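You operate a simulated robot arm through the tools that you are given. There is no shell and no other tool. Be economical: measure what you need, move in short steps, check, and stop when the job is done.

The job below is to be done with a simulated robot arm. You get a single attempt, and the scene is never put back.

JOB
Pump rinse water from the tun to the strainer till the level gauge reads 4 or less.
Fine: tun outlet wheel wide open before the tun pump starts; stop the pump before the tun runs dry, then close the wheel; leave the tun's levers, raise no alarm.
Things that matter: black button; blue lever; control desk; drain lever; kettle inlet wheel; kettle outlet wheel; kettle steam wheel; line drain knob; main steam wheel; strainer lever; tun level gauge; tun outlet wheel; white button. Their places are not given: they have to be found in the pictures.

Only the result counts: the job must be done as asked and must still hold three seconds after the hand-in. Knocking over, shifting, dropping, spilling or breaking anything else fails it.

ROBOT AND FRAMES
A 7-joint arm with a fingered hand, fixed in place. Base frame: the origin is at the foot of the arm, x ahead of it, y to its left, z up. Units: mm, rad, N and s.
With the tool pointing down near the work surface it reaches from about 160 to 360 mm from the base axis. Its first joint turns from -2.007 to 2.007 rad. Payload 3.1 kg.
Tool frame: the origin (TCP) lies between the finger pads and is the grasp point; the fingertips stand 22 mm ahead of it; z points along the fingers, y is the line along which they close. The gripper opens to 112 mm. The gripper's body begins 60 mm behind the TCP. The gripper is a hand of 3 fingers: y runs from the thumb to the fingers, the wrist lies at [0, 0, -218] in the tool frame, and closing takes about 1.5 s.
Orientation is that of the tool frame in the base frame, as a unit quaternion [w, x, y, z]. With the fingers straight down and closing along the base's y, the tool's x points along the base's -x, its y along +y and its z along -z.

CONTROLS
- The arm moves only by the tool servo_tool. Its argument "motion" is a list of rows, each an object (a shift or turn left out is 0, a gripper value left out holds the last) with "travel": the shift along the base's x, y, z in cm, a list of three; "angular": the turn, a rotation vector about the base's x, y, z in rad, a list of three; "hand": the gripper command, from -1 (fully open) to 1 (shut), values between in proportion. In form: [{"travel": [tx, ty, tz], "angular": [rx, ry, rz], "hand": hand}, ...]. A call has 1 to 8 rows; each row shifts and turns the commanded pose from where the row before left it. A row lasts 0.2 s, in which the tool goes at most 50 mm and 0.15 rad; a call with a longer step from one row to the next is refused whole, and so is a gripper value outside its range. Where a pose cannot be reached the arm comes as near as it can. A force on the tool above 60 N (or 10 N above the force at the start of the call, whichever is more), or a blocked arm, ends the call early, and 0.2 s more pass. Each finger travels about 108 mm/s and halts on what it meets, pressing with about 23 N; the grip force reading is that of the motor and also rises with nothing between the fingers. The clock runs only during rows and for 0.2 s after the last one: add rows that do not move to give the fingers time. It gives the time, the measured TCP pose, the force on the tool (base axes), the opening and the grip force at its end, in the units of the frame above (readings bear some noise), with the torque about the TCP (base axes, N m) and any sound that the robot's microphone picked up.
- Cameras (640 x 400 px; columns grow to the right, rows downward): "scene" is fixed at [222, 650, 1339.5]; the picture's right is [-0.94, -0.35, 0.00], its down [-0.20, 0.55, -0.81] and it looks along [0.28, -0.76, -0.59] (base axes); focal length 318 px, centre (320, 200). "wrist" rides on the gripper at [66, 3, -80] in the tool frame; the picture's right is [-0.05, 1.00, 0.00], its down [-0.77, -0.04, -0.64] and it looks along [-0.64, -0.03, 0.77] (tool axes); focal length 275 px, centre (320, 200).
- capture(camera): a new picture of that camera. The clock stands still meanwhile.
- raise_lower(by): slides the trunk up (or, below 0, down) by that many mm; the arm rides with it, the base frame stays. It gives what a move gives, with no picture.
- preshape(shape): the hand has 3 fingers and takes this shape, open, in about a second: jaw (thumb against the fingers, like two jaws); tri (thumb and two fingers); tip (a fingertip pinch); poke (one finger out to press); point (the index stretched); flat (the hand flat); cup (the hand cupped); fist (a fist). The gripper value then closes the fingers along that shape, each until it touches; the sizes above hold for jaw. It gives what a move gives, with no picture.
- pixel_to_xyz(camera, pixels): for up to 12 pixels [column, row] of the newest picture of that camera ("zoom" is the newest enlarged one), the place [x, y, z] in the base frame of the surface seen there, good to about 3 mm. The clock stands still meanwhile.
- zoom(camera, box): a new picture of the part [left, top, right, bottom] of that camera's present view, enlarged. The clock stands still meanwhile.
- close_job(): hands the job in; it is judged then, once.

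Keep the steps short. Do not move on a guess: measure, check each grasp and each placing, and mend mistakes. In all there are 80 turns and 38 pictures (those below and enlarged ones count). Leave the gripper open and the arm clear of the work at the hand-in unless told otherwise, and finish with a single line.

The tools are called after "Emit:" as a command line: name --argument value ..., lists and objects as JSON in quotes. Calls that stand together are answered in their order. servo_tool: Moves the arm, as the interface text tells. Its arguments: {"type":"object","properties":{"motion":{"type":"array","items":{"type":"object","properties":{"travel":{"type":"array","items":{"type":"number"}},"angular":{"type":"array","items":{"type":"number"}},"hand":{"type":"number"}}}}},"required":["motion"]} The other tools are called the same way: raise_lower (by) slides the trunk up or down; preshape (shape) gives the hand a shape; capture (camera) takes a picture; pixel_to_xyz (camera, pixels) gives the place of the surface under pixels of a picture; zoom (camera, box) takes an enlarged picture of a part of a camera's view; close_job () hands the job in.

At the start:

```text
time_s: 0.0
tool_pos: [498.3, -77.1, 1014.1]
tcp_rot: [0.0, 0.001, 1.0, 0.0]
force: [-1.3, -0.7, 0.3]
torque: [0.01, -0.03, 0.02]
width: 111.8
finger_force: 0.1
shape: jaw
trunk travel left (down, up): [-700.0, 290.0]
```

scene: 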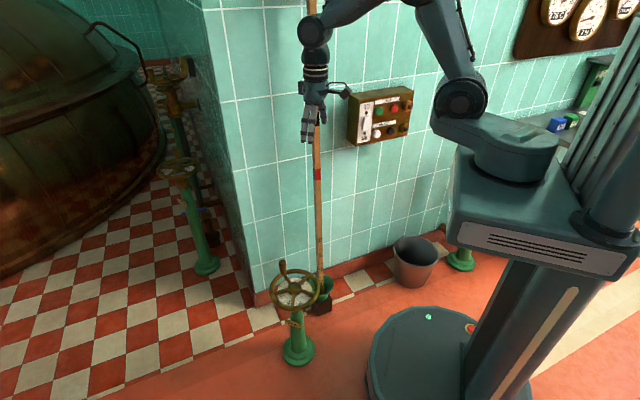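
wrist: 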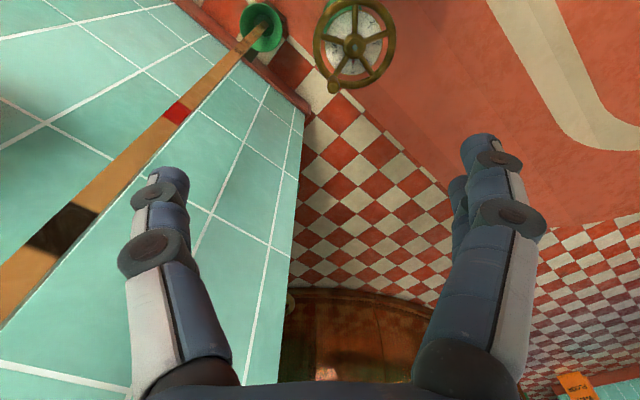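

I see a wheel on a post near (295,290), a control box at (380,115), and gauges top right. I'll enlarge the control box, the wheel and the gauges to read their labels.

Emit:
zoom --camera "scene" --box '[330, 70, 430, 160]'

Emit:
zoom --camera "scene" --box '[230, 240, 360, 370]'

Emit:
zoom --camera "scene" --box '[500, 0, 640, 140]'

Emit:
zoom --camera "scene" --box '[60, 0, 240, 290]'

```text
4.44 times, centred on (380, 115) of scene
```

zoom: 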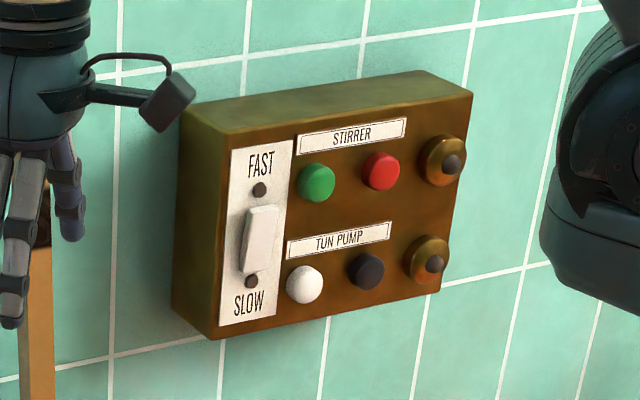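

```text
3.08 times, centred on (295, 305) of scene
```

zoom: 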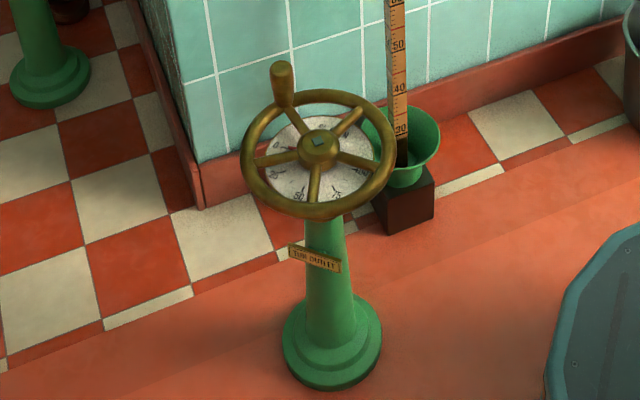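

```text
2.86 times, centred on (570, 70) of scene
```

zoom: 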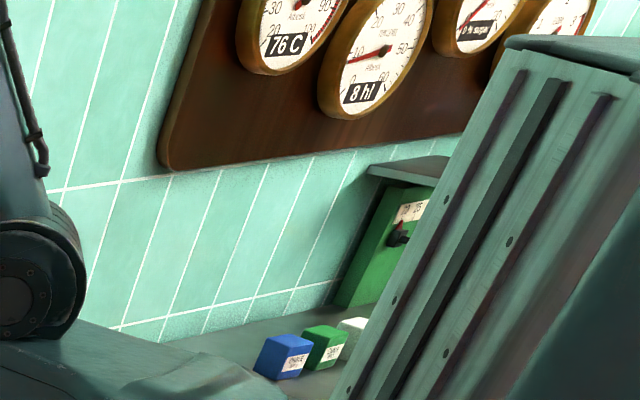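

```text
1.38 times, centred on (150, 145) of scene
```

zoom: 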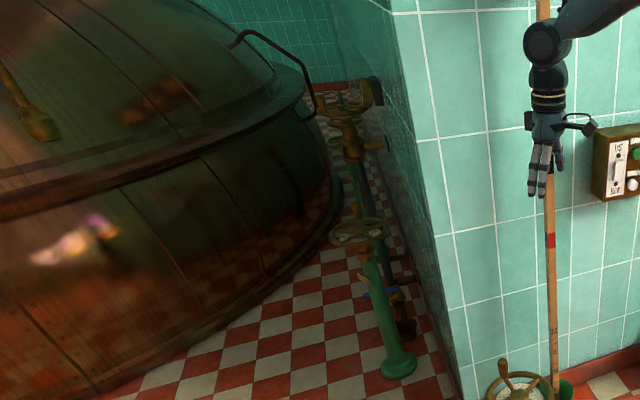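

The box is labelled TUN PUMP with white and black buttons, the near wheel is TUN OUTLET, and a gauge reads 8 hl. I'll measure the wheel hub, the crank knob, the rim points and the buttons.

Emit:
pixel_to_xyz --camera "scene" --pixels '[[294.4, 286], [282.7, 262], [282.7, 267.7], [271.5, 290], [318, 291], [301, 308], [376.6, 134], [390, 131], [380, 136], [407, 132], [297, 348], [317, 250]]'

Emit:
zoom --camera "scene" --box '[265, 255, 330, 320]'

Emit:
zoom --camera "scene" --box '[535, 0, 640, 50]'

```text
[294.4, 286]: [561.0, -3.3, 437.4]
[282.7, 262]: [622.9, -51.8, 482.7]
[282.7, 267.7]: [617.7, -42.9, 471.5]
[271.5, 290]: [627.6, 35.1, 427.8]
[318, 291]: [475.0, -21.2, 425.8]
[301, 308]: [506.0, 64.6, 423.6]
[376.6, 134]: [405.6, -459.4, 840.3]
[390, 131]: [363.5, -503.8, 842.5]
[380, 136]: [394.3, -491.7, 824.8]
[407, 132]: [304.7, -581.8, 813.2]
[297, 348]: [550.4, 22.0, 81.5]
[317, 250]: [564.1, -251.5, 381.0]
```

```text
6.15 times, centred on (298, 288) of scene
```

zoom: 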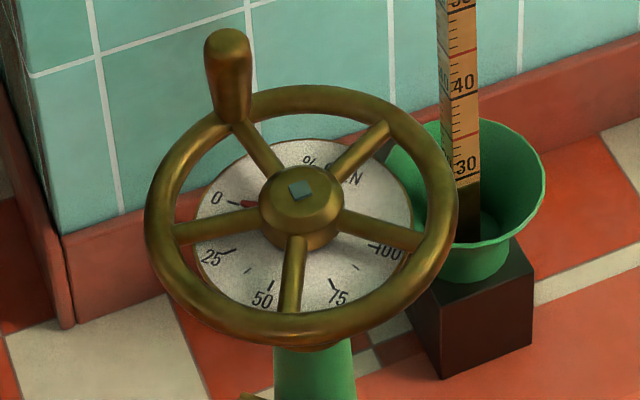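

```text
6.10 times, centred on (588, 25) of scene
```

zoom: 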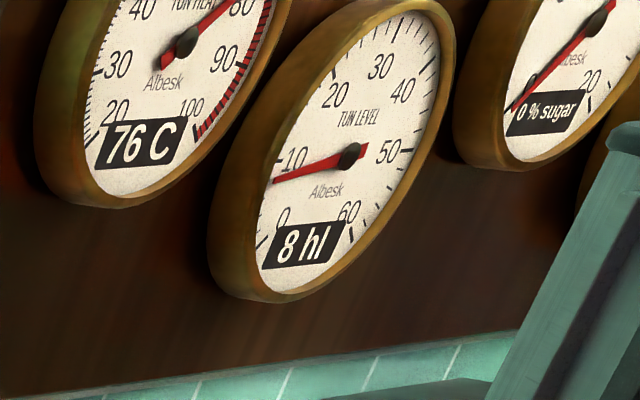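

The gauge is TUN LEVEL at 8 hl. The outlet wheel's dial shows 0, with the scale rising counter-clockwise from above. The wheel centre is near (553,0), radius about 81, and the crank knob is near (621,-47) with its top at z≈487. I'll lower the trunk so the hand hovers above the wheel.

Emit:
raise_lower --by -430

Emit:
capture --camera "wrist"

```text
refused: -430 is not a number from -400 to 400
```

```text
29 pictures are left
```

wrist: 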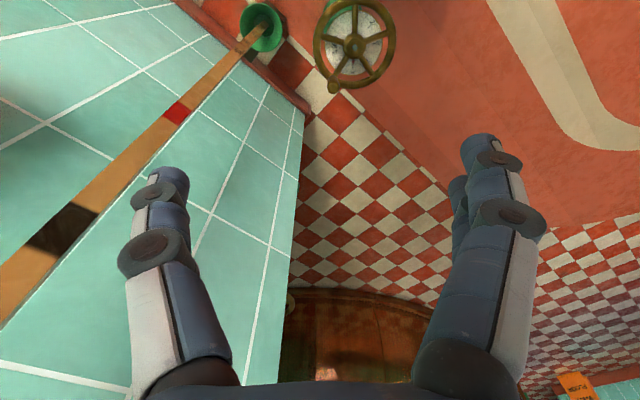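

A single slide is limited to 400 mm. I'll lower by 400.

Emit:
raise_lower --by -400

Emit:
capture --camera "wrist"

```text
time_s: 3.8
tool_pos: [498.2, -78.4, 614.1]
tcp_rot: [0.0, 0.001, 1.0, 0.0]
force: [0.9, -0.5, -0.3]
torque: [0.03, -0.02, 0.0]
width: 111.9
finger_force: 0.0
shape: jaw
trunk travel left (down, up): [-300.0, 690.0]
```

```text
28 pictures are left
```

wrist: 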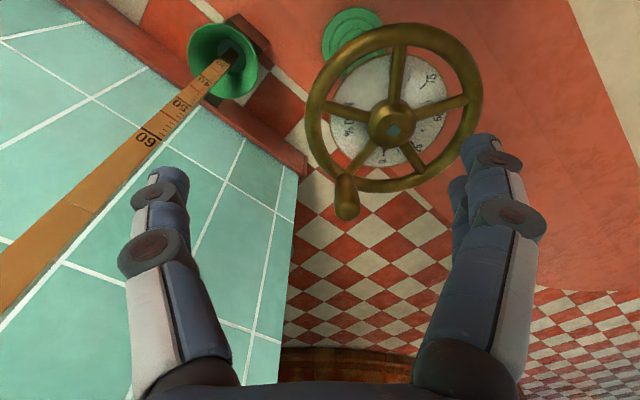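

From here the hub is at about (393,125), the knob at (347,195) and the rim around them. I'll measure them.

Emit:
pixel_to_xyz --camera "wrist" --pixels '[[393, 128], [347, 211], [345, 190], [340, 205], [355, 205], [399, 31], [314, 110], [470, 120], [395, 185], [467, 65], [330, 60], [440, 170]]'

```text
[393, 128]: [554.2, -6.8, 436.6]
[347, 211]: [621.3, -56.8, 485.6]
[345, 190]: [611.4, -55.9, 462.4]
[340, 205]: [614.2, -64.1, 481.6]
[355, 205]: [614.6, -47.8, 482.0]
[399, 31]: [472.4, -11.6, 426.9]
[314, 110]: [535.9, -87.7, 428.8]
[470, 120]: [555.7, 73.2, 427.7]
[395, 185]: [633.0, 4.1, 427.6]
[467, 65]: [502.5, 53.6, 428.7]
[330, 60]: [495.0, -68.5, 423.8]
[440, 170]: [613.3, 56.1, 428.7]
```

The centre is (553,-7), radius about 81, and the knob axis is about (620,-56) with its top at z≈487. I'll move above the knob at the same height to test the reach.

Emit:
servo_tool --motion '[{"travel": [3, 0.5, 0]}, {"travel": [3, 0.5, 0]}, {"travel": [3, 0.6, 0]}, {"travel": [3.2, 0.6, 0]}, {}, {}]'

```text
time_s: 5.2
tool_pos: [622.0, -57.4, 615.6]
tcp_rot: [-0.001, 0.0, 1.0, 0.0]
force: [-0.1, 0.2, 0.3]
torque: [0.0, 0.02, 0.01]
width: 111.7
finger_force: 0.0
shape: jaw
trunk travel left (down, up): [-300.0, 690.0]
```

Reach is good. Next I'll descend over the knob to z≈470, with the fingertips at 448, above the rim at 430.

Emit:
servo_tool --motion '[{"travel": [0, 0, -4]}, {"travel": [0, 0, -4]}, {"travel": [0, 0, -3.5]}, {"travel": [-0.1, 0.1, -3]}, {}, {}]'

Emit:
capture --camera "wrist"

```text
time_s: 6.6
tool_pos: [620.8, -57.3, 471.6]
tcp_rot: [-0.001, -0.001, 1.0, 0.0]
force: [0.4, -0.1, -0.6]
torque: [0.01, 0.01, 0.01]
width: 111.8
finger_force: 0.1
shape: jaw
trunk travel left (down, up): [-300.0, 690.0]
```

```text
27 pictures are left
```

wrist: 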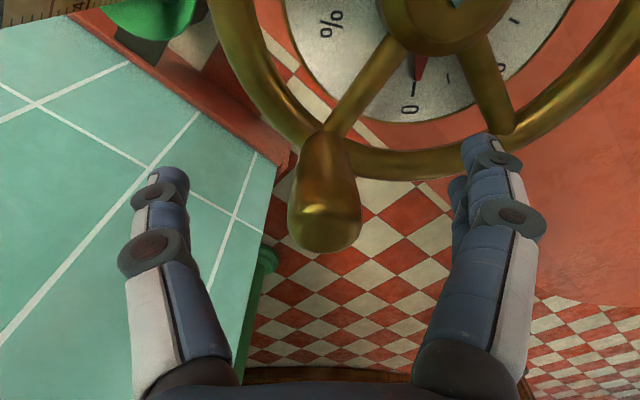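

The knob is centred at (325,205), right at the TCP. I'll close the fingers on it.

Emit:
servo_tool --motion '[{"hand": 1}, {"hand": 1}, {"hand": 1}, {"hand": 1}, {"hand": 1}, {"hand": 1}, {"hand": 1}]'

```text
time_s: 8.2
tool_pos: [620.0, -56.8, 470.9]
tcp_rot: [-0.001, 0.001, 1.0, 0.0]
force: [-2.8, 1.1, -2.9]
torque: [0.0, 0.07, 0.0]
width: 17.4
finger_force: 23.3
shape: jaw
trunk travel left (down, up): [-300.0, 690.0]
```

It is gripped at 17.4 mm width. I'll drag the knob counter-clockwise about 40° on the circle and watch the force.

Emit:
servo_tool --motion '[{"travel": [0.77, 1.24, 0]}, {"travel": [0.54, 1.36, 0]}, {"travel": [0.29, 1.425, 0]}, {"travel": [0.05, 1.455, 0]}, {}]'

Emit:
capture --camera "wrist"

```text
time_s: 9.4
tool_pos: [632.0, -3.0, 471.1]
tcp_rot: [-0.005, 0.0, 1.0, 0.0]
force: [-34.5, -11.2, -4.7]
torque: [-0.18, 0.53, 0.25]
width: 15.5
finger_force: 23.3
shape: jaw
trunk travel left (down, up): [-300.0, 690.0]
```

```text
26 pictures are left
```

wrist: 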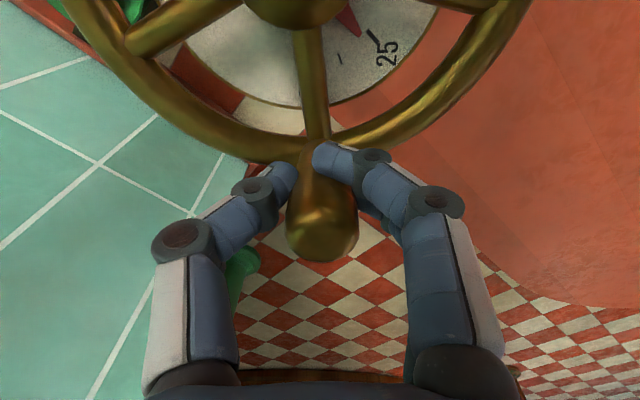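

The wheel turns and the pointer follows one to one toward 25. The x force of -34 N shows my circle was a bit large, so I'll use r≈80 and continue about 70°.

Emit:
servo_tool --motion '[{"travel": [-0.6, 1.4, 0]}, {"travel": [-0.44, 1.33, 0]}, {"travel": [-0.66, 1.23, 0]}, {"travel": [-0.85, 1.1, 0]}, {"travel": [-1.05, 0.93, 0]}, {"travel": [-1.17, 0.74, 0]}, {"travel": [-1.29, 0.52, 0]}, {}]'

Emit:
capture --camera "wrist"

```text
time_s: 11.2
tool_pos: [575.4, 73.7, 469.2]
tcp_rot: [0.001, 0.0, 1.0, 0.0]
force: [-0.3, 0.5, 0.0]
torque: [0.01, 0.0, -0.02]
width: 8.5
finger_force: 23.1
shape: jaw
trunk travel left (down, up): [-300.0, 690.0]
```

```text
25 pictures are left
```

wrist: 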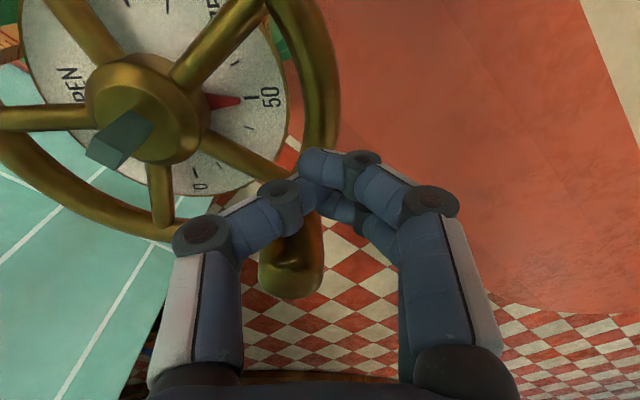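

The knob slipped out of the pinch and now shows at (290,265), and the pointer is just short of 50. The dial shows 0→50 as 90°, so 100 should be another 90° or so. I'll lift, open and yaw the hand so that it closes along the tangent.

Emit:
servo_tool --motion '[{"travel": [0, 0, 4]}, {"travel": [0, 0, 4]}, {"travel": [0, 0, 2], "hand": -1, "angular": [0, 0, 0.15]}, {"angular": [0, 0, 0.15]}, {"angular": [0, 0, 0.15]}, {"angular": [0, 0, 0.15]}, {"angular": [0, 0, 0.15]}, {"angular": [0, 0, 0.15]}]'

Emit:
servo_tool --motion '[{"angular": [0, 0, 0.15]}, {"angular": [0, 0, 0.15]}, {"angular": [0, 0, 0.1]}, {}]'

Emit:
capture --camera "wrist"

Emit:
capture --camera "scene"

```text
time_s: 13.0
tool_pos: [575.8, 72.5, 568.5]
tcp_rot: [0.0, -0.436, 0.9, 0.0]
force: [0.1, 0.4, 0.7]
torque: [0.01, 0.01, 0.0]
width: 112.0
finger_force: 0.0
shape: jaw
trunk travel left (down, up): [-300.0, 690.0]
```

```text
time_s: 14.0
tool_pos: [576.0, 71.9, 567.6]
tcp_rot: [0.0, -0.605, 0.796, 0.0]
force: [0.8, 0.2, 0.5]
torque: [0.01, 0.02, 0.01]
width: 112.0
finger_force: 0.1
shape: jaw
trunk travel left (down, up): [-300.0, 690.0]
```

```text
24 pictures are left
```

wrist: 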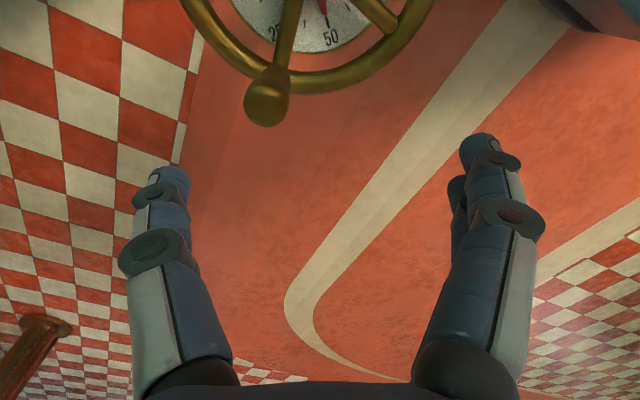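

```text
23 pictures are left
```

scene: 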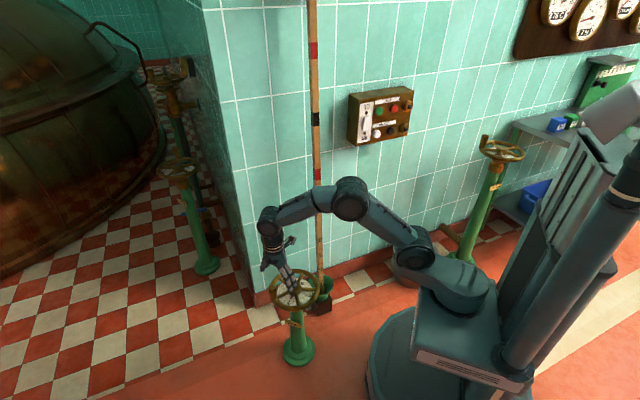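

The hand is yawed and clear. The knob shows at (266,100) in the wrist view, so I'll measure it.

Emit:
pixel_to_xyz --camera "wrist" --pixels '[[265, 118], [256, 105], [278, 105], [266, 85]]'

```text
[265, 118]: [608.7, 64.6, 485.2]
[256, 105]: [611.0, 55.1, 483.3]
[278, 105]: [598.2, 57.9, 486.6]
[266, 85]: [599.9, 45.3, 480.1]
```

The knob axis is about (604.5,56). I'll move over it and descend to z≈469.

Emit:
servo_tool --motion '[{"travel": [2.85, -1.6, 0]}, {"travel": [0, 0, -4]}, {"travel": [0, 0, -3.5]}, {"travel": [0, 0, -2.4]}, {}, {}]'

Emit:
capture --camera "wrist"

```text
time_s: 15.4
tool_pos: [603.5, 55.2, 471.8]
tcp_rot: [0.001, -0.606, 0.796, 0.0]
force: [-0.4, 0.1, 0.8]
torque: [0.01, -0.01, 0.0]
width: 112.1
finger_force: 0.1
shape: jaw
trunk travel left (down, up): [-300.0, 690.0]
```

```text
22 pictures are left
```

wrist: 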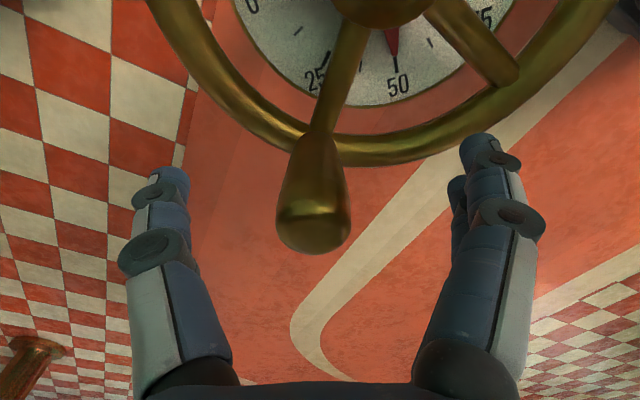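

The knob sits between the fingers. I'll lower 5 mm and grip, then check.

Emit:
servo_tool --motion '[{"travel": [0, 0, -0.5]}, {"hand": 1}, {"hand": 1}, {"hand": 1}, {"hand": 1}, {"hand": 1}, {"hand": 1}, {"hand": 1}]'

Emit:
servo_tool --motion '[{"travel": [-1.14, 0.8, 0], "angular": [0, 0, 0.1]}, {"travel": [-1.27, 0.59, 0], "angular": [0, 0, 0.1]}, {"travel": [-1.35, 0.36, 0], "angular": [0, 0, 0.1]}, {"travel": [-1.39, 0.12, 0], "angular": [0, 0, 0.1]}, {"travel": [-1.39, -0.12, 0], "angular": [0, 0, 0.1]}, {}]'

Emit:
capture --camera "wrist"

```text
time_s: 17.2
tool_pos: [604.0, 55.7, 466.5]
tcp_rot: [0.0, -0.606, 0.796, 0.001]
force: [-1.0, -1.9, -2.7]
torque: [-0.03, 0.06, 0.01]
width: 17.6
finger_force: 22.4
shape: jaw
trunk travel left (down, up): [-300.0, 690.0]
```

```text
time_s: 18.6
tool_pos: [539.7, 71.3, 464.6]
tcp_rot: [-0.001, 0.783, -0.622, 0.001]
force: [14.0, -22.2, 8.4]
torque: [-0.37, -0.32, 0.36]
width: 18.5
finger_force: 22.8
shape: jaw
trunk travel left (down, up): [-300.0, 690.0]
```

```text
21 pictures are left
```

wrist: 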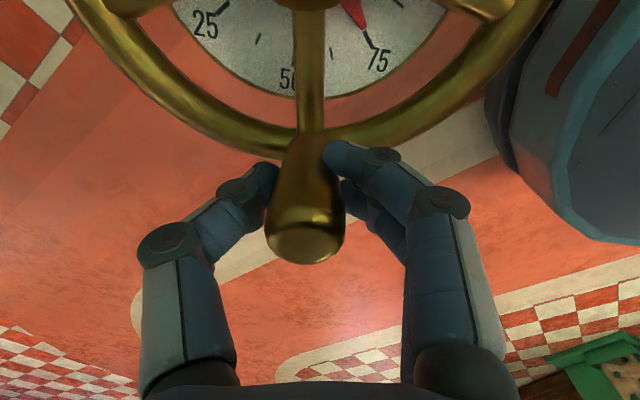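

The grip held at 18.5 mm and the pointer is near 75. I'll continue about 40° toward 100.

Emit:
servo_tool --motion '[{"travel": [-1.35, -0.5, 0], "angular": [0, 0, 0.13]}, {"travel": [-1.26, -0.65, 0], "angular": [0, 0, 0.13]}, {"travel": [-1.14, -0.82, 0], "angular": [0, 0, 0.13]}, {"travel": [-0.99, -0.99, 0], "angular": [0, 0, 0.13]}, {}]'

Emit:
capture --camera "wrist"

```text
time_s: 19.1
tool_pos: [504.9, 41.7, 467.8]
tcp_rot: [0.005, 0.804, -0.595, 0.008]
force: [5.4, -20.3, 5.1]
torque: [0.21, -0.03, -0.49]
width: 8.4
finger_force: 22.5
shape: jaw
out of reach, approached as far as the arm can: row 1, 2
trunk travel left (down, up): [-300.0, 690.0]
stopped in row 2: the force on the tool passed its limit at 111 N (the readings are from after the stop); the commanded pose is now the measured one
```

```text
20 pictures are left
```

wrist: 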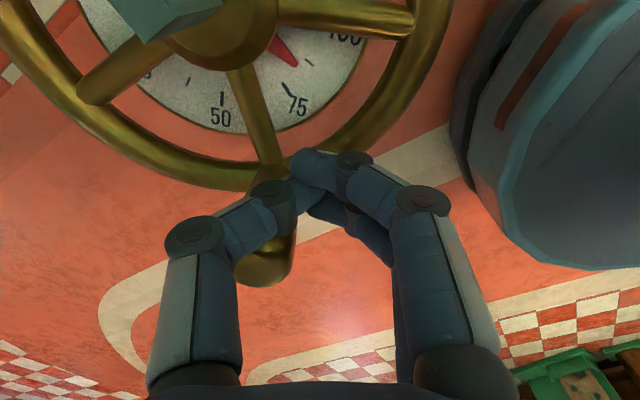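

The wrist yaw reached its limit and the knob slipped out, with the pointer near 78. I'll lift, open, and yaw back about 160° to grip with the hand flipped.

Emit:
servo_tool --motion '[{"travel": [0, 0, 4]}, {"travel": [0, 0, 4]}, {"travel": [0, 0, 3], "hand": -1, "angular": [0, 0, -0.15]}, {"angular": [0, 0, -0.15]}, {"angular": [0, 0, -0.15]}, {"angular": [0, 0, -0.15]}, {"angular": [0, 0, -0.15]}, {"angular": [0, 0, -0.15]}]'

Emit:
servo_tool --motion '[{"angular": [0, 0, -0.15]}, {"angular": [0, 0, -0.15]}, {"angular": [0, 0, -0.15]}, {"angular": [0, 0, -0.15]}, {"angular": [0, 0, -0.15]}, {"angular": [0, 0, -0.15]}, {"angular": [0, 0, -0.15]}, {"angular": [0, 0, -0.15]}]'

Emit:
servo_tool --motion '[{"angular": [0, 0, -0.15]}, {"angular": [0, 0, -0.15]}, {"angular": [0, 0, -0.15]}, {"angular": [0, 0, -0.15]}, {}]'

Emit:
capture --camera "wrist"

```text
time_s: 20.9
tool_pos: [503.7, 46.0, 577.9]
tcp_rot: [-0.007, -0.466, 0.885, -0.004]
force: [-0.3, -0.2, -0.5]
torque: [-0.01, 0.01, 0.0]
width: 112.0
finger_force: 0.0
shape: jaw
trunk travel left (down, up): [-300.0, 690.0]
```

```text
time_s: 22.7
tool_pos: [504.8, 45.1, 578.0]
tcp_rot: [-0.008, 0.115, 0.993, 0.001]
force: [0.2, 0.2, 0.3]
torque: [-0.06, 0.01, -0.02]
width: 112.0
finger_force: 0.0
shape: jaw
trunk travel left (down, up): [-300.0, 690.0]
```

```text
time_s: 23.9
tool_pos: [504.3, 45.0, 577.9]
tcp_rot: [-0.007, 0.402, 0.916, 0.002]
force: [0.9, -0.7, 0.5]
torque: [-0.01, -0.01, -0.01]
width: 112.1
finger_force: 0.1
shape: jaw
trunk travel left (down, up): [-300.0, 690.0]
```

```text
19 pictures are left
```

wrist: 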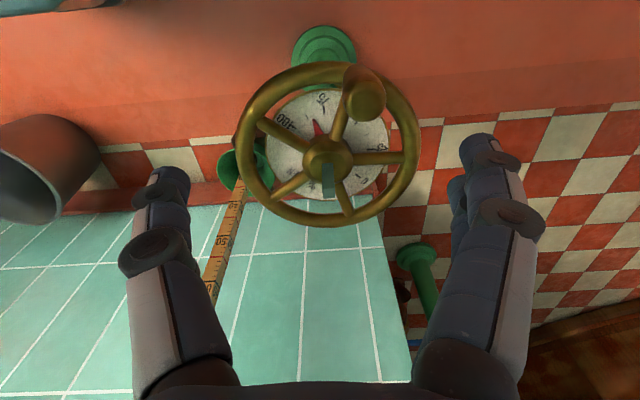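

The hand is flipped with yaw about -47°. The knob shows at (363,95), so I'll measure it.

Emit:
pixel_to_xyz --camera "wrist" --pixels '[[364, 102], [350, 100], [378, 100], [364, 118], [364, 85], [326, 158]]'

```text
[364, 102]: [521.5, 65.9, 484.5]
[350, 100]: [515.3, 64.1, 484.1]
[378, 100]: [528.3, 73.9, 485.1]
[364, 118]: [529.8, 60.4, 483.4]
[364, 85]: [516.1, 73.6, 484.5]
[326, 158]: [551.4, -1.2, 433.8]
```

The knob is at (522,68), about 112°. I'll yaw -0.3, move over it, descend and grip.

Emit:
servo_tool --motion '[{"travel": [0.9, 1.15, 0], "angular": [0, 0, -0.15]}, {"travel": [0.9, 1.15, 0], "angular": [0, 0, -0.15]}, {"travel": [0, 0, -4]}, {"travel": [0, 0, -4]}, {"travel": [0, 0, -3.1]}, {}, {}]'

Emit:
capture --camera "wrist"

```text
time_s: 25.5
tool_pos: [524.5, 69.7, 469.0]
tcp_rot: [-0.006, 0.533, 0.846, 0.004]
force: [-0.1, 0.7, -0.3]
torque: [-0.02, -0.03, -0.02]
width: 111.9
finger_force: 0.1
shape: jaw
trunk travel left (down, up): [-300.0, 690.0]
```

```text
18 pictures are left
```

wrist: 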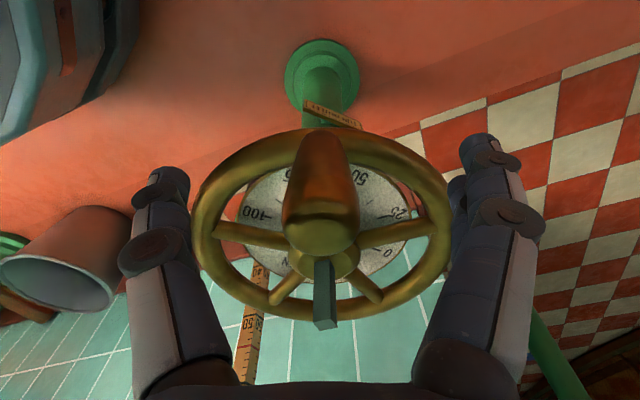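

The knob is centred. I'll grip it and drag about 30°, turning the hand along.

Emit:
servo_tool --motion '[{"hand": 1}, {"hand": 1}, {"hand": 1}, {"hand": 1}, {"hand": 1}, {"hand": 1}, {"hand": 1}]'

Emit:
servo_tool --motion '[{"travel": [-0.65, -0.3, 0], "angular": [0, 0, 0.08]}, {"travel": [-0.63, -0.35, 0], "angular": [0, 0, 0.09]}, {"travel": [-0.58, -0.4, 0], "angular": [0, 0, 0.09]}, {"travel": [-0.54, -0.45, 0], "angular": [0, 0, 0.09]}, {"travel": [-0.5, -0.5, 0], "angular": [0, 0, 0.09]}, {"travel": [-0.45, -0.54, 0], "angular": [0, 0, 0.09]}, {}]'

Emit:
capture --camera "wrist"

```text
time_s: 27.1
tool_pos: [523.0, 69.6, 468.5]
tcp_rot: [-0.006, 0.535, 0.845, 0.003]
force: [-1.6, 0.3, -2.2]
torque: [0.01, 0.0, -0.04]
width: 18.6
finger_force: 23.3
shape: jaw
trunk travel left (down, up): [-300.0, 690.0]
```

```text
time_s: 28.7
tool_pos: [489.3, 42.0, 468.0]
tcp_rot: [-0.007, 0.294, 0.956, 0.001]
force: [12.2, -5.2, 11.1]
torque: [-0.05, -0.24, -0.12]
width: 18.7
finger_force: 22.9
shape: jaw
trunk travel left (down, up): [-300.0, 690.0]
```

```text
17 pictures are left
```

wrist: 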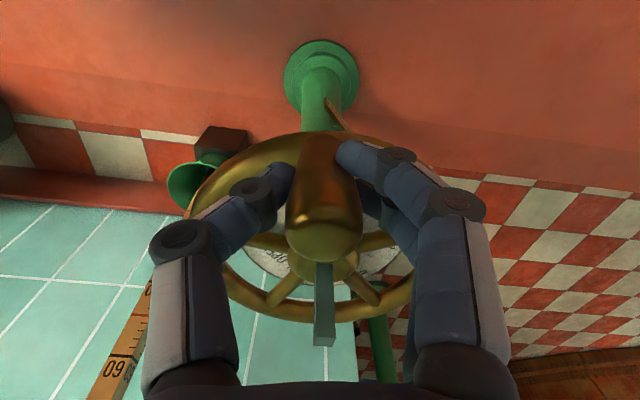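

The grip held and the knob is at about 142°. I'll keep turning gently until I feel the stop.

Emit:
servo_tool --motion '[{"travel": [-0.32, -0.44, 0], "angular": [0, 0, 0.07]}, {"travel": [-0.28, -0.47, 0], "angular": [0, 0, 0.07]}, {"travel": [-0.25, -0.5, 0], "angular": [0, 0, 0.07]}, {}]'

Emit:
zoom --camera "scene" --box '[255, 245, 335, 325]'

```text
time_s: 29.7
tool_pos: [479.9, 29.9, 464.5]
tcp_rot: [-0.008, 0.191, 0.981, 0.001]
force: [12.8, 22.4, 1.8]
torque: [0.41, -0.39, -0.18]
width: 18.0
finger_force: 23.5
shape: jaw
trunk travel left (down, up): [-300.0, 690.0]
```

```text
5.00 times, centred on (295, 285) of scene
```

zoom: 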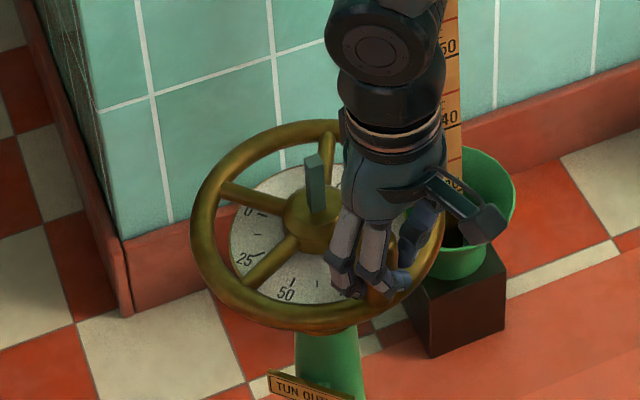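

There is +22 N of resistance. I'll push slightly more to confirm it is the stop, then release and lift to read the dial.

Emit:
servo_tool --motion '[{"travel": [-0.2, -0.5, 0]}, {"travel": [-0.1, -0.3, 0]}, {}]'

Emit:
servo_tool --motion '[{"hand": -1}, {"hand": -1}, {"hand": -1}, {"hand": -1}, {"travel": [0, 0, 4]}, {"travel": [0, 0, 4]}, {"travel": [0, 0, 4]}, {}]'

Emit:
capture --camera "wrist"

```text
time_s: 30.5
tool_pos: [478.1, 23.8, 466.5]
tcp_rot: [-0.008, 0.19, 0.982, 0.0]
force: [8.1, 39.5, 5.4]
torque: [0.61, -0.38, 0.11]
width: 27.8
finger_force: 22.9
shape: jaw
trunk travel left (down, up): [-300.0, 690.0]
```

```text
time_s: 32.3
tool_pos: [475.1, 20.6, 587.6]
tcp_rot: [-0.007, 0.192, 0.981, 0.0]
force: [0.1, 0.3, 0.2]
torque: [0.01, 0.0, 0.01]
width: 111.8
finger_force: 0.1
shape: jaw
trunk travel left (down, up): [-300.0, 690.0]
```

```text
15 pictures are left
```

wrist: 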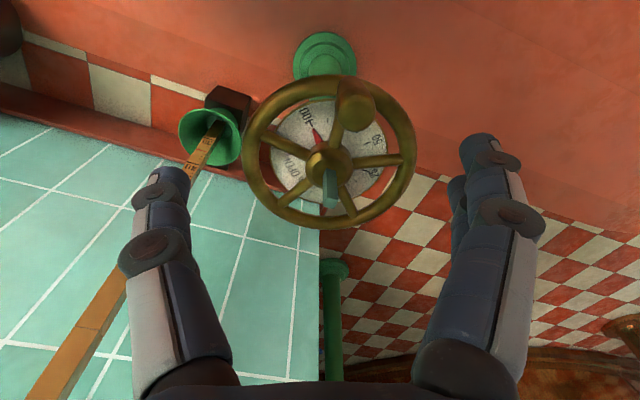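

The pointer appears at the 100 tick. I'll enlarge the dial to be sure it is wide open.

Emit:
zoom --camera "wrist" --box '[260, 80, 400, 220]'

```text
2.86 times, centred on (330, 150) of wrist
```

zoom: 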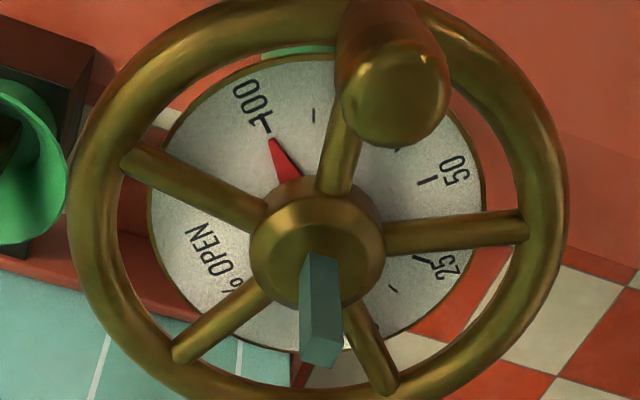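

The pointer lines up with 100 and the stop was felt, so the wheel is wide open. Next are the buttons. I'll raise the trunk and measure the box face and buttons.

Emit:
raise_lower --by 400

Emit:
pixel_to_xyz --camera "scene" --pixels '[[360.5, 140], [405, 135], [411, 94], [361.5, 108], [376.6, 134], [375, 133], [390, 131], [389, 130], [383.5, 125.5], [395, 124], [379, 110], [404, 131]]'

Emit:
zoom --camera "scene" --box '[335, 75, 425, 155]'

```text
time_s: 36.2
tool_pos: [475.7, 20.9, 986.5]
tcp_rot: [-0.006, 0.192, 0.981, 0.0]
force: [0.3, -0.6, 0.1]
torque: [0.01, 0.0, 0.02]
width: 112.1
finger_force: 0.1
shape: jaw
trunk travel left (down, up): [-700.0, 290.0]
```

```text
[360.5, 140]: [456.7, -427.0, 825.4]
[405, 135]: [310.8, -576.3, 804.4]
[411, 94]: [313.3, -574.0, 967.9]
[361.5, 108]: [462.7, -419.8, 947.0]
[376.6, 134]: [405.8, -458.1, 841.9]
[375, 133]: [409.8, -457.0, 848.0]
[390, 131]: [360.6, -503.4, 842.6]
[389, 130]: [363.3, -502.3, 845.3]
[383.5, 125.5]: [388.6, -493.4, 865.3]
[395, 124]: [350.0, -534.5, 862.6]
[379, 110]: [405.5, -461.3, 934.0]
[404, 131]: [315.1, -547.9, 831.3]
```

```text
5.00 times, centred on (380, 115) of scene
```

zoom: 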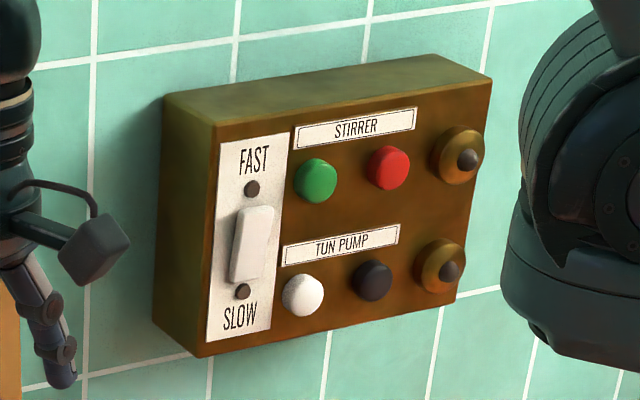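

The box face is vertical with outward normal (-0.714,0.70), plane at -625. The white button is near (407,-459,840) and the black near (361,-504,841), both standing out 15 mm. I'll move toward the box at the present height and yaw to face it.

Emit:
servo_tool --motion '[{"travel": [-1, -4, 0], "angular": [0, 0, -0.13]}, {"travel": [-1, -4, 0], "angular": [0, 0, -0.13]}, {"travel": [-1, -4, 0], "angular": [0, 0, -0.13]}, {"travel": [-1, -4, 0]}, {"travel": [-1.2, -4.3, 0]}, {"travel": [-1.3, -4.3, 0]}, {}]'

Emit:
preshape --shape "poke"

```text
time_s: 37.8
tool_pos: [411.5, -224.9, 986.3]
tcp_rot: [-0.007, 0.377, 0.926, 0.002]
force: [-0.7, 0.4, 0.0]
torque: [-0.02, 0.03, -0.03]
width: 112.0
finger_force: 0.0
shape: jaw
trunk travel left (down, up): [-700.0, 290.0]
```

```text
time_s: 38.7
tool_pos: [410.7, -225.6, 987.2]
tcp_rot: [-0.007, 0.378, 0.926, 0.002]
force: [0.4, 1.2, 0.1]
torque: [-0.04, -0.01, -0.01]
width: 0.2
finger_force: 0.1
shape: poke
trunk travel left (down, up): [-700.0, 290.0]
```

Now I'll tilt the hand from down to horizontal, pointing into the box.

Emit:
servo_tool --motion '[{"angular": [-0.1, -0.102, 0]}, {"angular": [-0.1, -0.102, 0]}, {"angular": [-0.1, -0.102, 0]}, {"angular": [-0.1, -0.102, 0]}, {"angular": [-0.1, -0.102, 0]}, {"angular": [-0.1, -0.102, 0]}, {}]'

Emit:
servo_tool --motion '[{"angular": [-0.1, -0.102, 0]}, {"angular": [-0.1, -0.102, 0]}, {"angular": [-0.1, -0.102, 0]}, {"angular": [-0.1, -0.102, 0]}, {"angular": [-0.1, -0.102, 0]}, {}]'

Emit:
capture --camera "wrist"

```text
time_s: 40.3
tool_pos: [409.5, -225.8, 986.0]
tcp_rot: [0.38, 0.345, 0.845, -0.154]
force: [0.0, -0.5, 0.1]
torque: [0.02, 0.01, -0.01]
width: 0.0
finger_force: 0.1
shape: poke
trunk travel left (down, up): [-700.0, 290.0]
```

```text
time_s: 41.7
tool_pos: [410.0, -222.9, 986.1]
tcp_rot: [0.651, 0.27, 0.657, -0.267]
force: [0.5, 0.2, 1.1]
torque: [-0.02, 0.0, 0.0]
width: 0.2
finger_force: 0.0
shape: poke
trunk travel left (down, up): [-700.0, 290.0]
```

```text
12 pictures are left
```

wrist: 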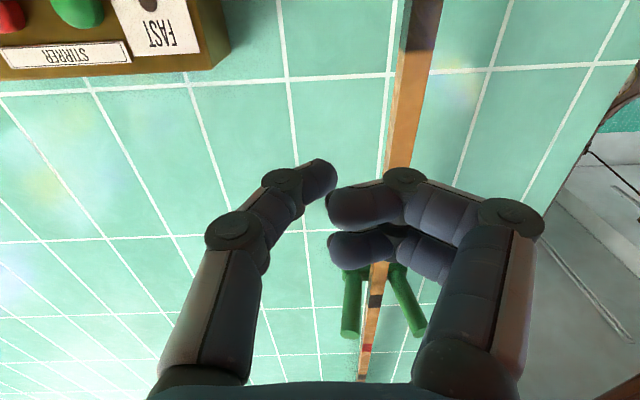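

The pointing digit's tip is at (320,170), i.e. on the tool axis about 22 mm ahead of the TCP. I'll move diagonally in front of the white button's column, staying about 50 mm off the buttons, and lower the trunk by 146.

Emit:
servo_tool --motion '[{"travel": [-1.26, -3.56, 0]}, {"travel": [-1.26, -3.56, 0]}, {"travel": [-1.26, -3.56, 0]}, {"travel": [-1.26, -3.56, 0]}, {"travel": [-1.26, -3.56, 0]}, {}]'

Emit:
raise_lower --by -146

Emit:
capture --camera "wrist"

```text
time_s: 43.1
tool_pos: [345.6, -402.3, 986.5]
tcp_rot: [0.65, 0.269, 0.659, -0.266]
force: [-0.2, -0.3, 0.1]
torque: [0.0, -0.02, -0.01]
width: 0.0
finger_force: 0.1
shape: poke
trunk travel left (down, up): [-700.0, 290.0]
```

```text
time_s: 44.8
tool_pos: [346.0, -403.0, 840.8]
tcp_rot: [0.65, 0.269, 0.659, -0.265]
force: [-0.3, 0.1, 0.1]
torque: [0.0, 0.0, 0.03]
width: 0.0
finger_force: 0.0
shape: poke
trunk travel left (down, up): [-554.0, 436.0]
```

```text
11 pictures are left
```

wrist: 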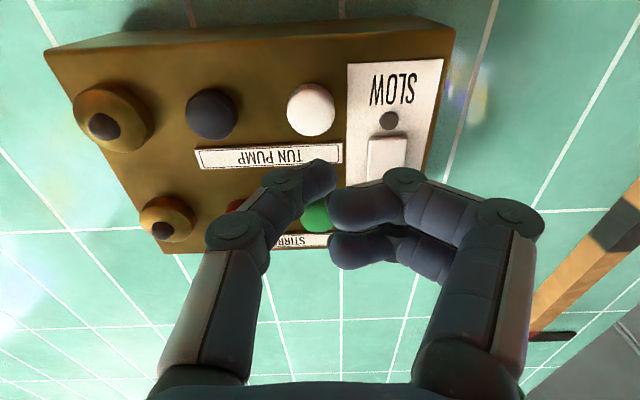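

Both buttons are visible, white at (311,108) and black at (211,113). I'll measure them and the fingertip.

Emit:
pixel_to_xyz --camera "wrist" --pixels '[[311, 108], [311, 90], [311, 128], [292, 108], [330, 108], [211, 113], [190, 113], [230, 113], [320, 170], [325, 180], [400, 130]]'

```text
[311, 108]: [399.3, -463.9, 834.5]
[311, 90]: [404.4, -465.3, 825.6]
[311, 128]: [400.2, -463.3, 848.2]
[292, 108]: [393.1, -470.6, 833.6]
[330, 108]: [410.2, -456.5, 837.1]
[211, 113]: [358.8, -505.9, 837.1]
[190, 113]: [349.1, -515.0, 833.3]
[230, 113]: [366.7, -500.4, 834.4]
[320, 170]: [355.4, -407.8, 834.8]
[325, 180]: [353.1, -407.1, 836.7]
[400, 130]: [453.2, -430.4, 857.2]
```

The white button centre is about (402,-463,838), with its face about 60 mm ahead of the tip. I'll shift about 4 mm sideways and 3 mm down, then advance 45 mm.

Emit:
servo_tool --motion '[{"travel": [-0.3, -0.3, -0.3]}, {"travel": [1.1, -1.05, 0]}, {"travel": [1.1, -1.05, 0]}, {"travel": [1.1, -1.05, 0]}, {}]'

Emit:
capture --camera "wrist"

```text
time_s: 46.0
tool_pos: [374.8, -436.5, 837.3]
tcp_rot: [0.65, 0.27, 0.659, -0.266]
force: [-0.4, -0.2, 0.1]
torque: [0.0, -0.04, 0.01]
width: 0.1
finger_force: 0.0
shape: poke
trunk travel left (down, up): [-554.0, 436.0]
```

```text
10 pictures are left
```

wrist: 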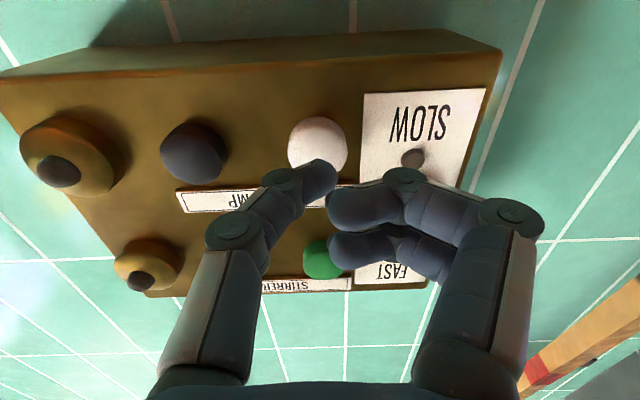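

The tip at (318,170) is on line with the white button at (318,145). Before pressing I'll check that the curled knuckle at (405,178) stays clear of the switch.

Emit:
pixel_to_xyz --camera "wrist" --pixels '[[405, 175], [420, 180], [360, 200], [445, 195], [414, 158], [385, 168], [317, 140], [318, 165], [325, 168]]'

```text
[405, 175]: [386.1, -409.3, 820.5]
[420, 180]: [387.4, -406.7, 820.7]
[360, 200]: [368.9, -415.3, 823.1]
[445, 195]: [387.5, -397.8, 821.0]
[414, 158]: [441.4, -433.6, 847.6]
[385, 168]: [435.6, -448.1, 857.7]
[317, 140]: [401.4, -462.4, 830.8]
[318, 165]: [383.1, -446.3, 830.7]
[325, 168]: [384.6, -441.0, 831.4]
```

Knuckle clearance is over 50 mm. I'll press forward in small steps, about 22 mm in all, watching force and sound, then back off.

Emit:
servo_tool --motion '[{"travel": [0.43, -0.42, 0]}, {"travel": [0.43, -0.42, 0]}, {"travel": [0.28, -0.28, 0]}, {"travel": [0.28, -0.28, 0]}]'

Emit:
zoom --camera "scene" --box '[340, 0, 640, 160]'

```text
time_s: 47.0
tool_pos: [389.2, -450.8, 839.2]
tcp_rot: [0.649, 0.271, 0.659, -0.266]
force: [-3.2, 2.9, -1.1]
torque: [0.02, 0.0, 0.03]
width: 0.0
finger_force: 0.0
shape: poke
trunk travel left (down, up): [-554.0, 436.0]
heard: click
```

```text
2.13 times, centred on (490, 80) of scene
```

zoom: 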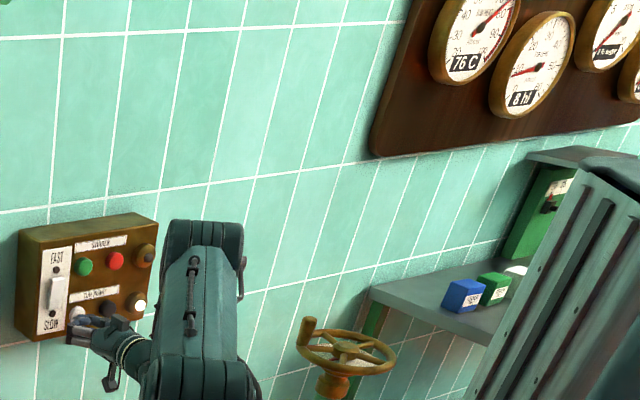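

There was a click, and the lower lamp is lit, so the pump is running. The gauge still reads 8. I'll back off and hover in front of the black button.

Emit:
servo_tool --motion '[{"travel": [-1.8, 1.75, 0]}, {"travel": [-2.1, -2.15, -0.1]}, {"travel": [-2.1, -2.15, -0.1]}, {}]'

Emit:
zoom --camera "scene" --box '[340, 0, 640, 160]'

```text
time_s: 48.0
tool_pos: [329.5, -476.9, 835.2]
tcp_rot: [0.65, 0.27, 0.659, -0.266]
force: [-0.2, 0.0, -0.2]
torque: [0.03, -0.04, -0.03]
width: 0.0
finger_force: 0.1
shape: poke
trunk travel left (down, up): [-554.0, 436.0]
```

```text
2.13 times, centred on (490, 80) of scene
```

zoom: 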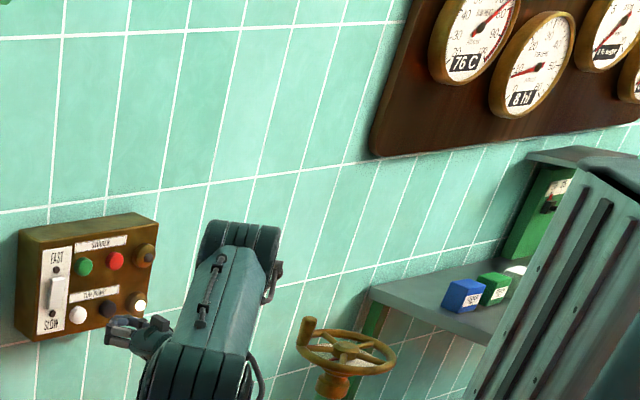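

The lamp is on, the gauge reads 8, and the tip is about 20 mm off the black button. I'll wait 1.8 s with a small approach, then read the gauge again.

Emit:
servo_tool --motion '[{"travel": [0.5, -0.5, 0.1]}, {}, {}, {}, {}, {}, {}, {}]'

Emit:
zoom --camera "scene" --box '[540, 0, 640, 50]'

```text
time_s: 49.8
tool_pos: [334.1, -482.4, 836.8]
tcp_rot: [0.65, 0.27, 0.658, -0.266]
force: [-1.1, -0.1, -0.7]
torque: [-0.01, -0.01, 0.02]
width: 0.0
finger_force: 0.1
shape: poke
trunk travel left (down, up): [-554.0, 436.0]
```

```text
6.40 times, centred on (590, 25) of scene
```

zoom: 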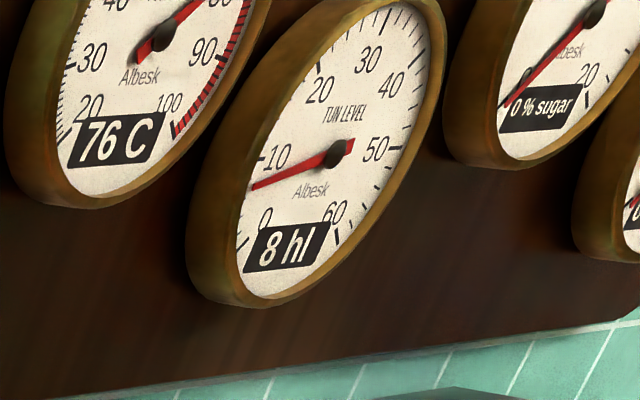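

The needle has dropped slightly and the display still rounds to 8, so the rate is at most about 0.35 hl/s. I'll wait about 3.6 s more and read again.

Emit:
servo_tool --motion '[{}, {}, {}, {}, {}, {}, {}, {}]'

Emit:
servo_tool --motion '[{}, {}, {}, {}, {}, {}, {}, {}]'

Emit:
zoom --camera "scene" --box '[540, 0, 640, 50]'

```text
time_s: 51.6
tool_pos: [335.4, -483.0, 835.5]
tcp_rot: [0.65, 0.27, 0.659, -0.266]
force: [-0.5, 0.7, -0.2]
torque: [-0.01, 0.01, -0.04]
width: 0.0
finger_force: 0.0
shape: poke
trunk travel left (down, up): [-554.0, 436.0]
```

```text
time_s: 53.4
tool_pos: [334.1, -482.8, 836.4]
tcp_rot: [0.65, 0.269, 0.659, -0.265]
force: [0.7, 0.3, 0.4]
torque: [-0.01, -0.02, -0.01]
width: 0.0
finger_force: 0.0
shape: poke
trunk travel left (down, up): [-554.0, 436.0]
```

```text
6.40 times, centred on (590, 25) of scene
```

zoom: 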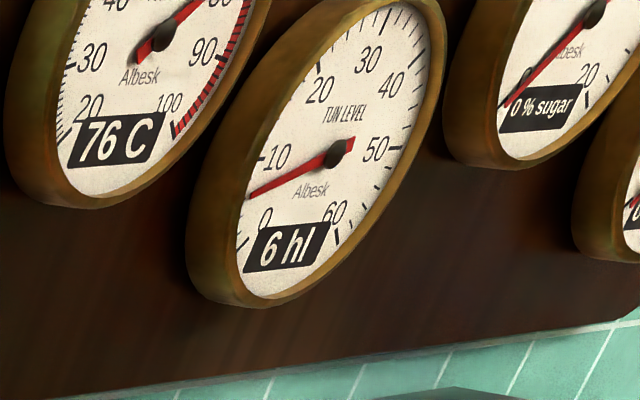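

It now reads 6, a rate of roughly 0.3–0.4 hl/s. I'll wait another 3.6 s and read again.

Emit:
servo_tool --motion '[{}, {}, {}, {}, {}, {}, {}, {}]'

Emit:
servo_tool --motion '[{}, {}, {}, {}, {}, {}, {}, {}]'

Emit:
zoom --camera "scene" --box '[540, 0, 640, 50]'

```text
time_s: 55.2
tool_pos: [334.3, -481.7, 837.7]
tcp_rot: [0.65, 0.27, 0.659, -0.266]
force: [-0.4, -0.4, 0.0]
torque: [-0.03, 0.0, -0.02]
width: 0.1
finger_force: 0.1
shape: poke
trunk travel left (down, up): [-554.0, 436.0]
```

```text
time_s: 57.0
tool_pos: [334.2, -483.0, 837.2]
tcp_rot: [0.65, 0.27, 0.659, -0.266]
force: [-0.3, -0.7, -0.6]
torque: [-0.01, 0.01, 0.01]
width: 0.1
finger_force: 0.0
shape: poke
trunk travel left (down, up): [-554.0, 436.0]
```

```text
6.40 times, centred on (590, 25) of scene
```

zoom: 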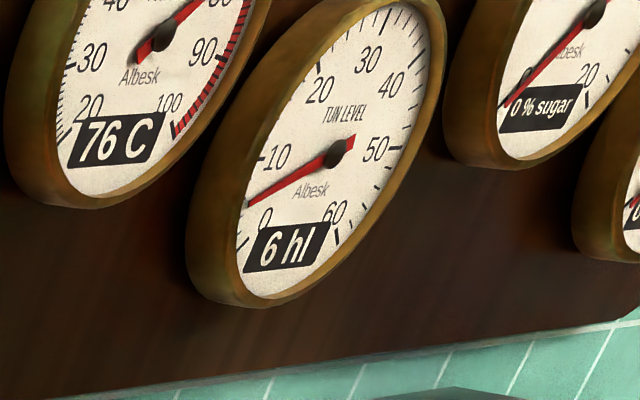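

The needle tip moves steadily at about 0.28 hl/s, and the level is now roughly 5.5–6. I'll wait 6.6 s more, then read.

Emit:
servo_tool --motion '[{}, {}, {}, {}, {}, {}, {}, {}]'

Emit:
servo_tool --motion '[{}, {}, {}, {}, {}, {}, {}, {}]'

Emit:
servo_tool --motion '[{}, {}, {}, {}, {}, {}, {}, {}]'

Emit:
servo_tool --motion '[{}, {}, {}, {}, {}]'

Emit:
zoom --camera "scene" --box '[540, 0, 640, 50]'

```text
time_s: 58.8
tool_pos: [334.0, -482.3, 837.8]
tcp_rot: [0.65, 0.27, 0.659, -0.266]
force: [-0.2, -0.8, 0.2]
torque: [0.0, 0.02, -0.04]
width: 0.2
finger_force: 0.1
shape: poke
trunk travel left (down, up): [-554.0, 436.0]
```

```text
time_s: 60.6
tool_pos: [333.8, -482.8, 836.2]
tcp_rot: [0.65, 0.269, 0.659, -0.265]
force: [-0.1, -0.1, 0.9]
torque: [0.03, 0.0, -0.03]
width: 0.0
finger_force: 0.0
shape: poke
trunk travel left (down, up): [-554.0, 436.0]
```

```text
time_s: 62.4
tool_pos: [334.4, -482.4, 835.9]
tcp_rot: [0.65, 0.27, 0.659, -0.266]
force: [-0.4, -0.4, 0.7]
torque: [-0.02, -0.03, -0.04]
width: 0.0
finger_force: 0.1
shape: poke
trunk travel left (down, up): [-554.0, 436.0]
```

```text
time_s: 63.6
tool_pos: [334.3, -482.4, 836.4]
tcp_rot: [0.65, 0.27, 0.659, -0.266]
force: [0.0, -0.7, 0.4]
torque: [0.0, -0.02, -0.04]
width: 0.1
finger_force: 0.2
shape: poke
trunk travel left (down, up): [-554.0, 436.0]
```

```text
6.40 times, centred on (590, 25) of scene
```

zoom: 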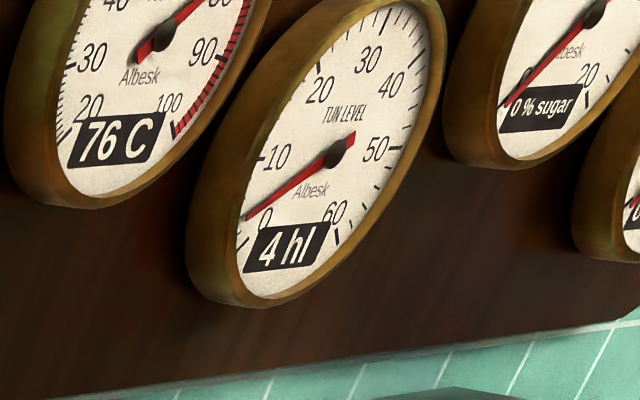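

It reads 4, with the needle near 3.7. I'll wait 0.6 s for margin and press the black button.

Emit:
servo_tool --motion '[{}, {}, {}, {"travel": [0.43, -0.42, 0]}, {"travel": [0.43, -0.42, 0]}, {"travel": [0.28, -0.28, 0]}, {"travel": [0.28, -0.28, 0]}]'

```text
time_s: 65.2
tool_pos: [345.8, -495.4, 838.0]
tcp_rot: [0.649, 0.271, 0.659, -0.265]
force: [-11.4, 9.3, -3.7]
torque: [-0.01, 0.03, 0.01]
width: 0.0
finger_force: 0.0
shape: poke
trunk travel left (down, up): [-554.0, 436.0]
heard: click
```

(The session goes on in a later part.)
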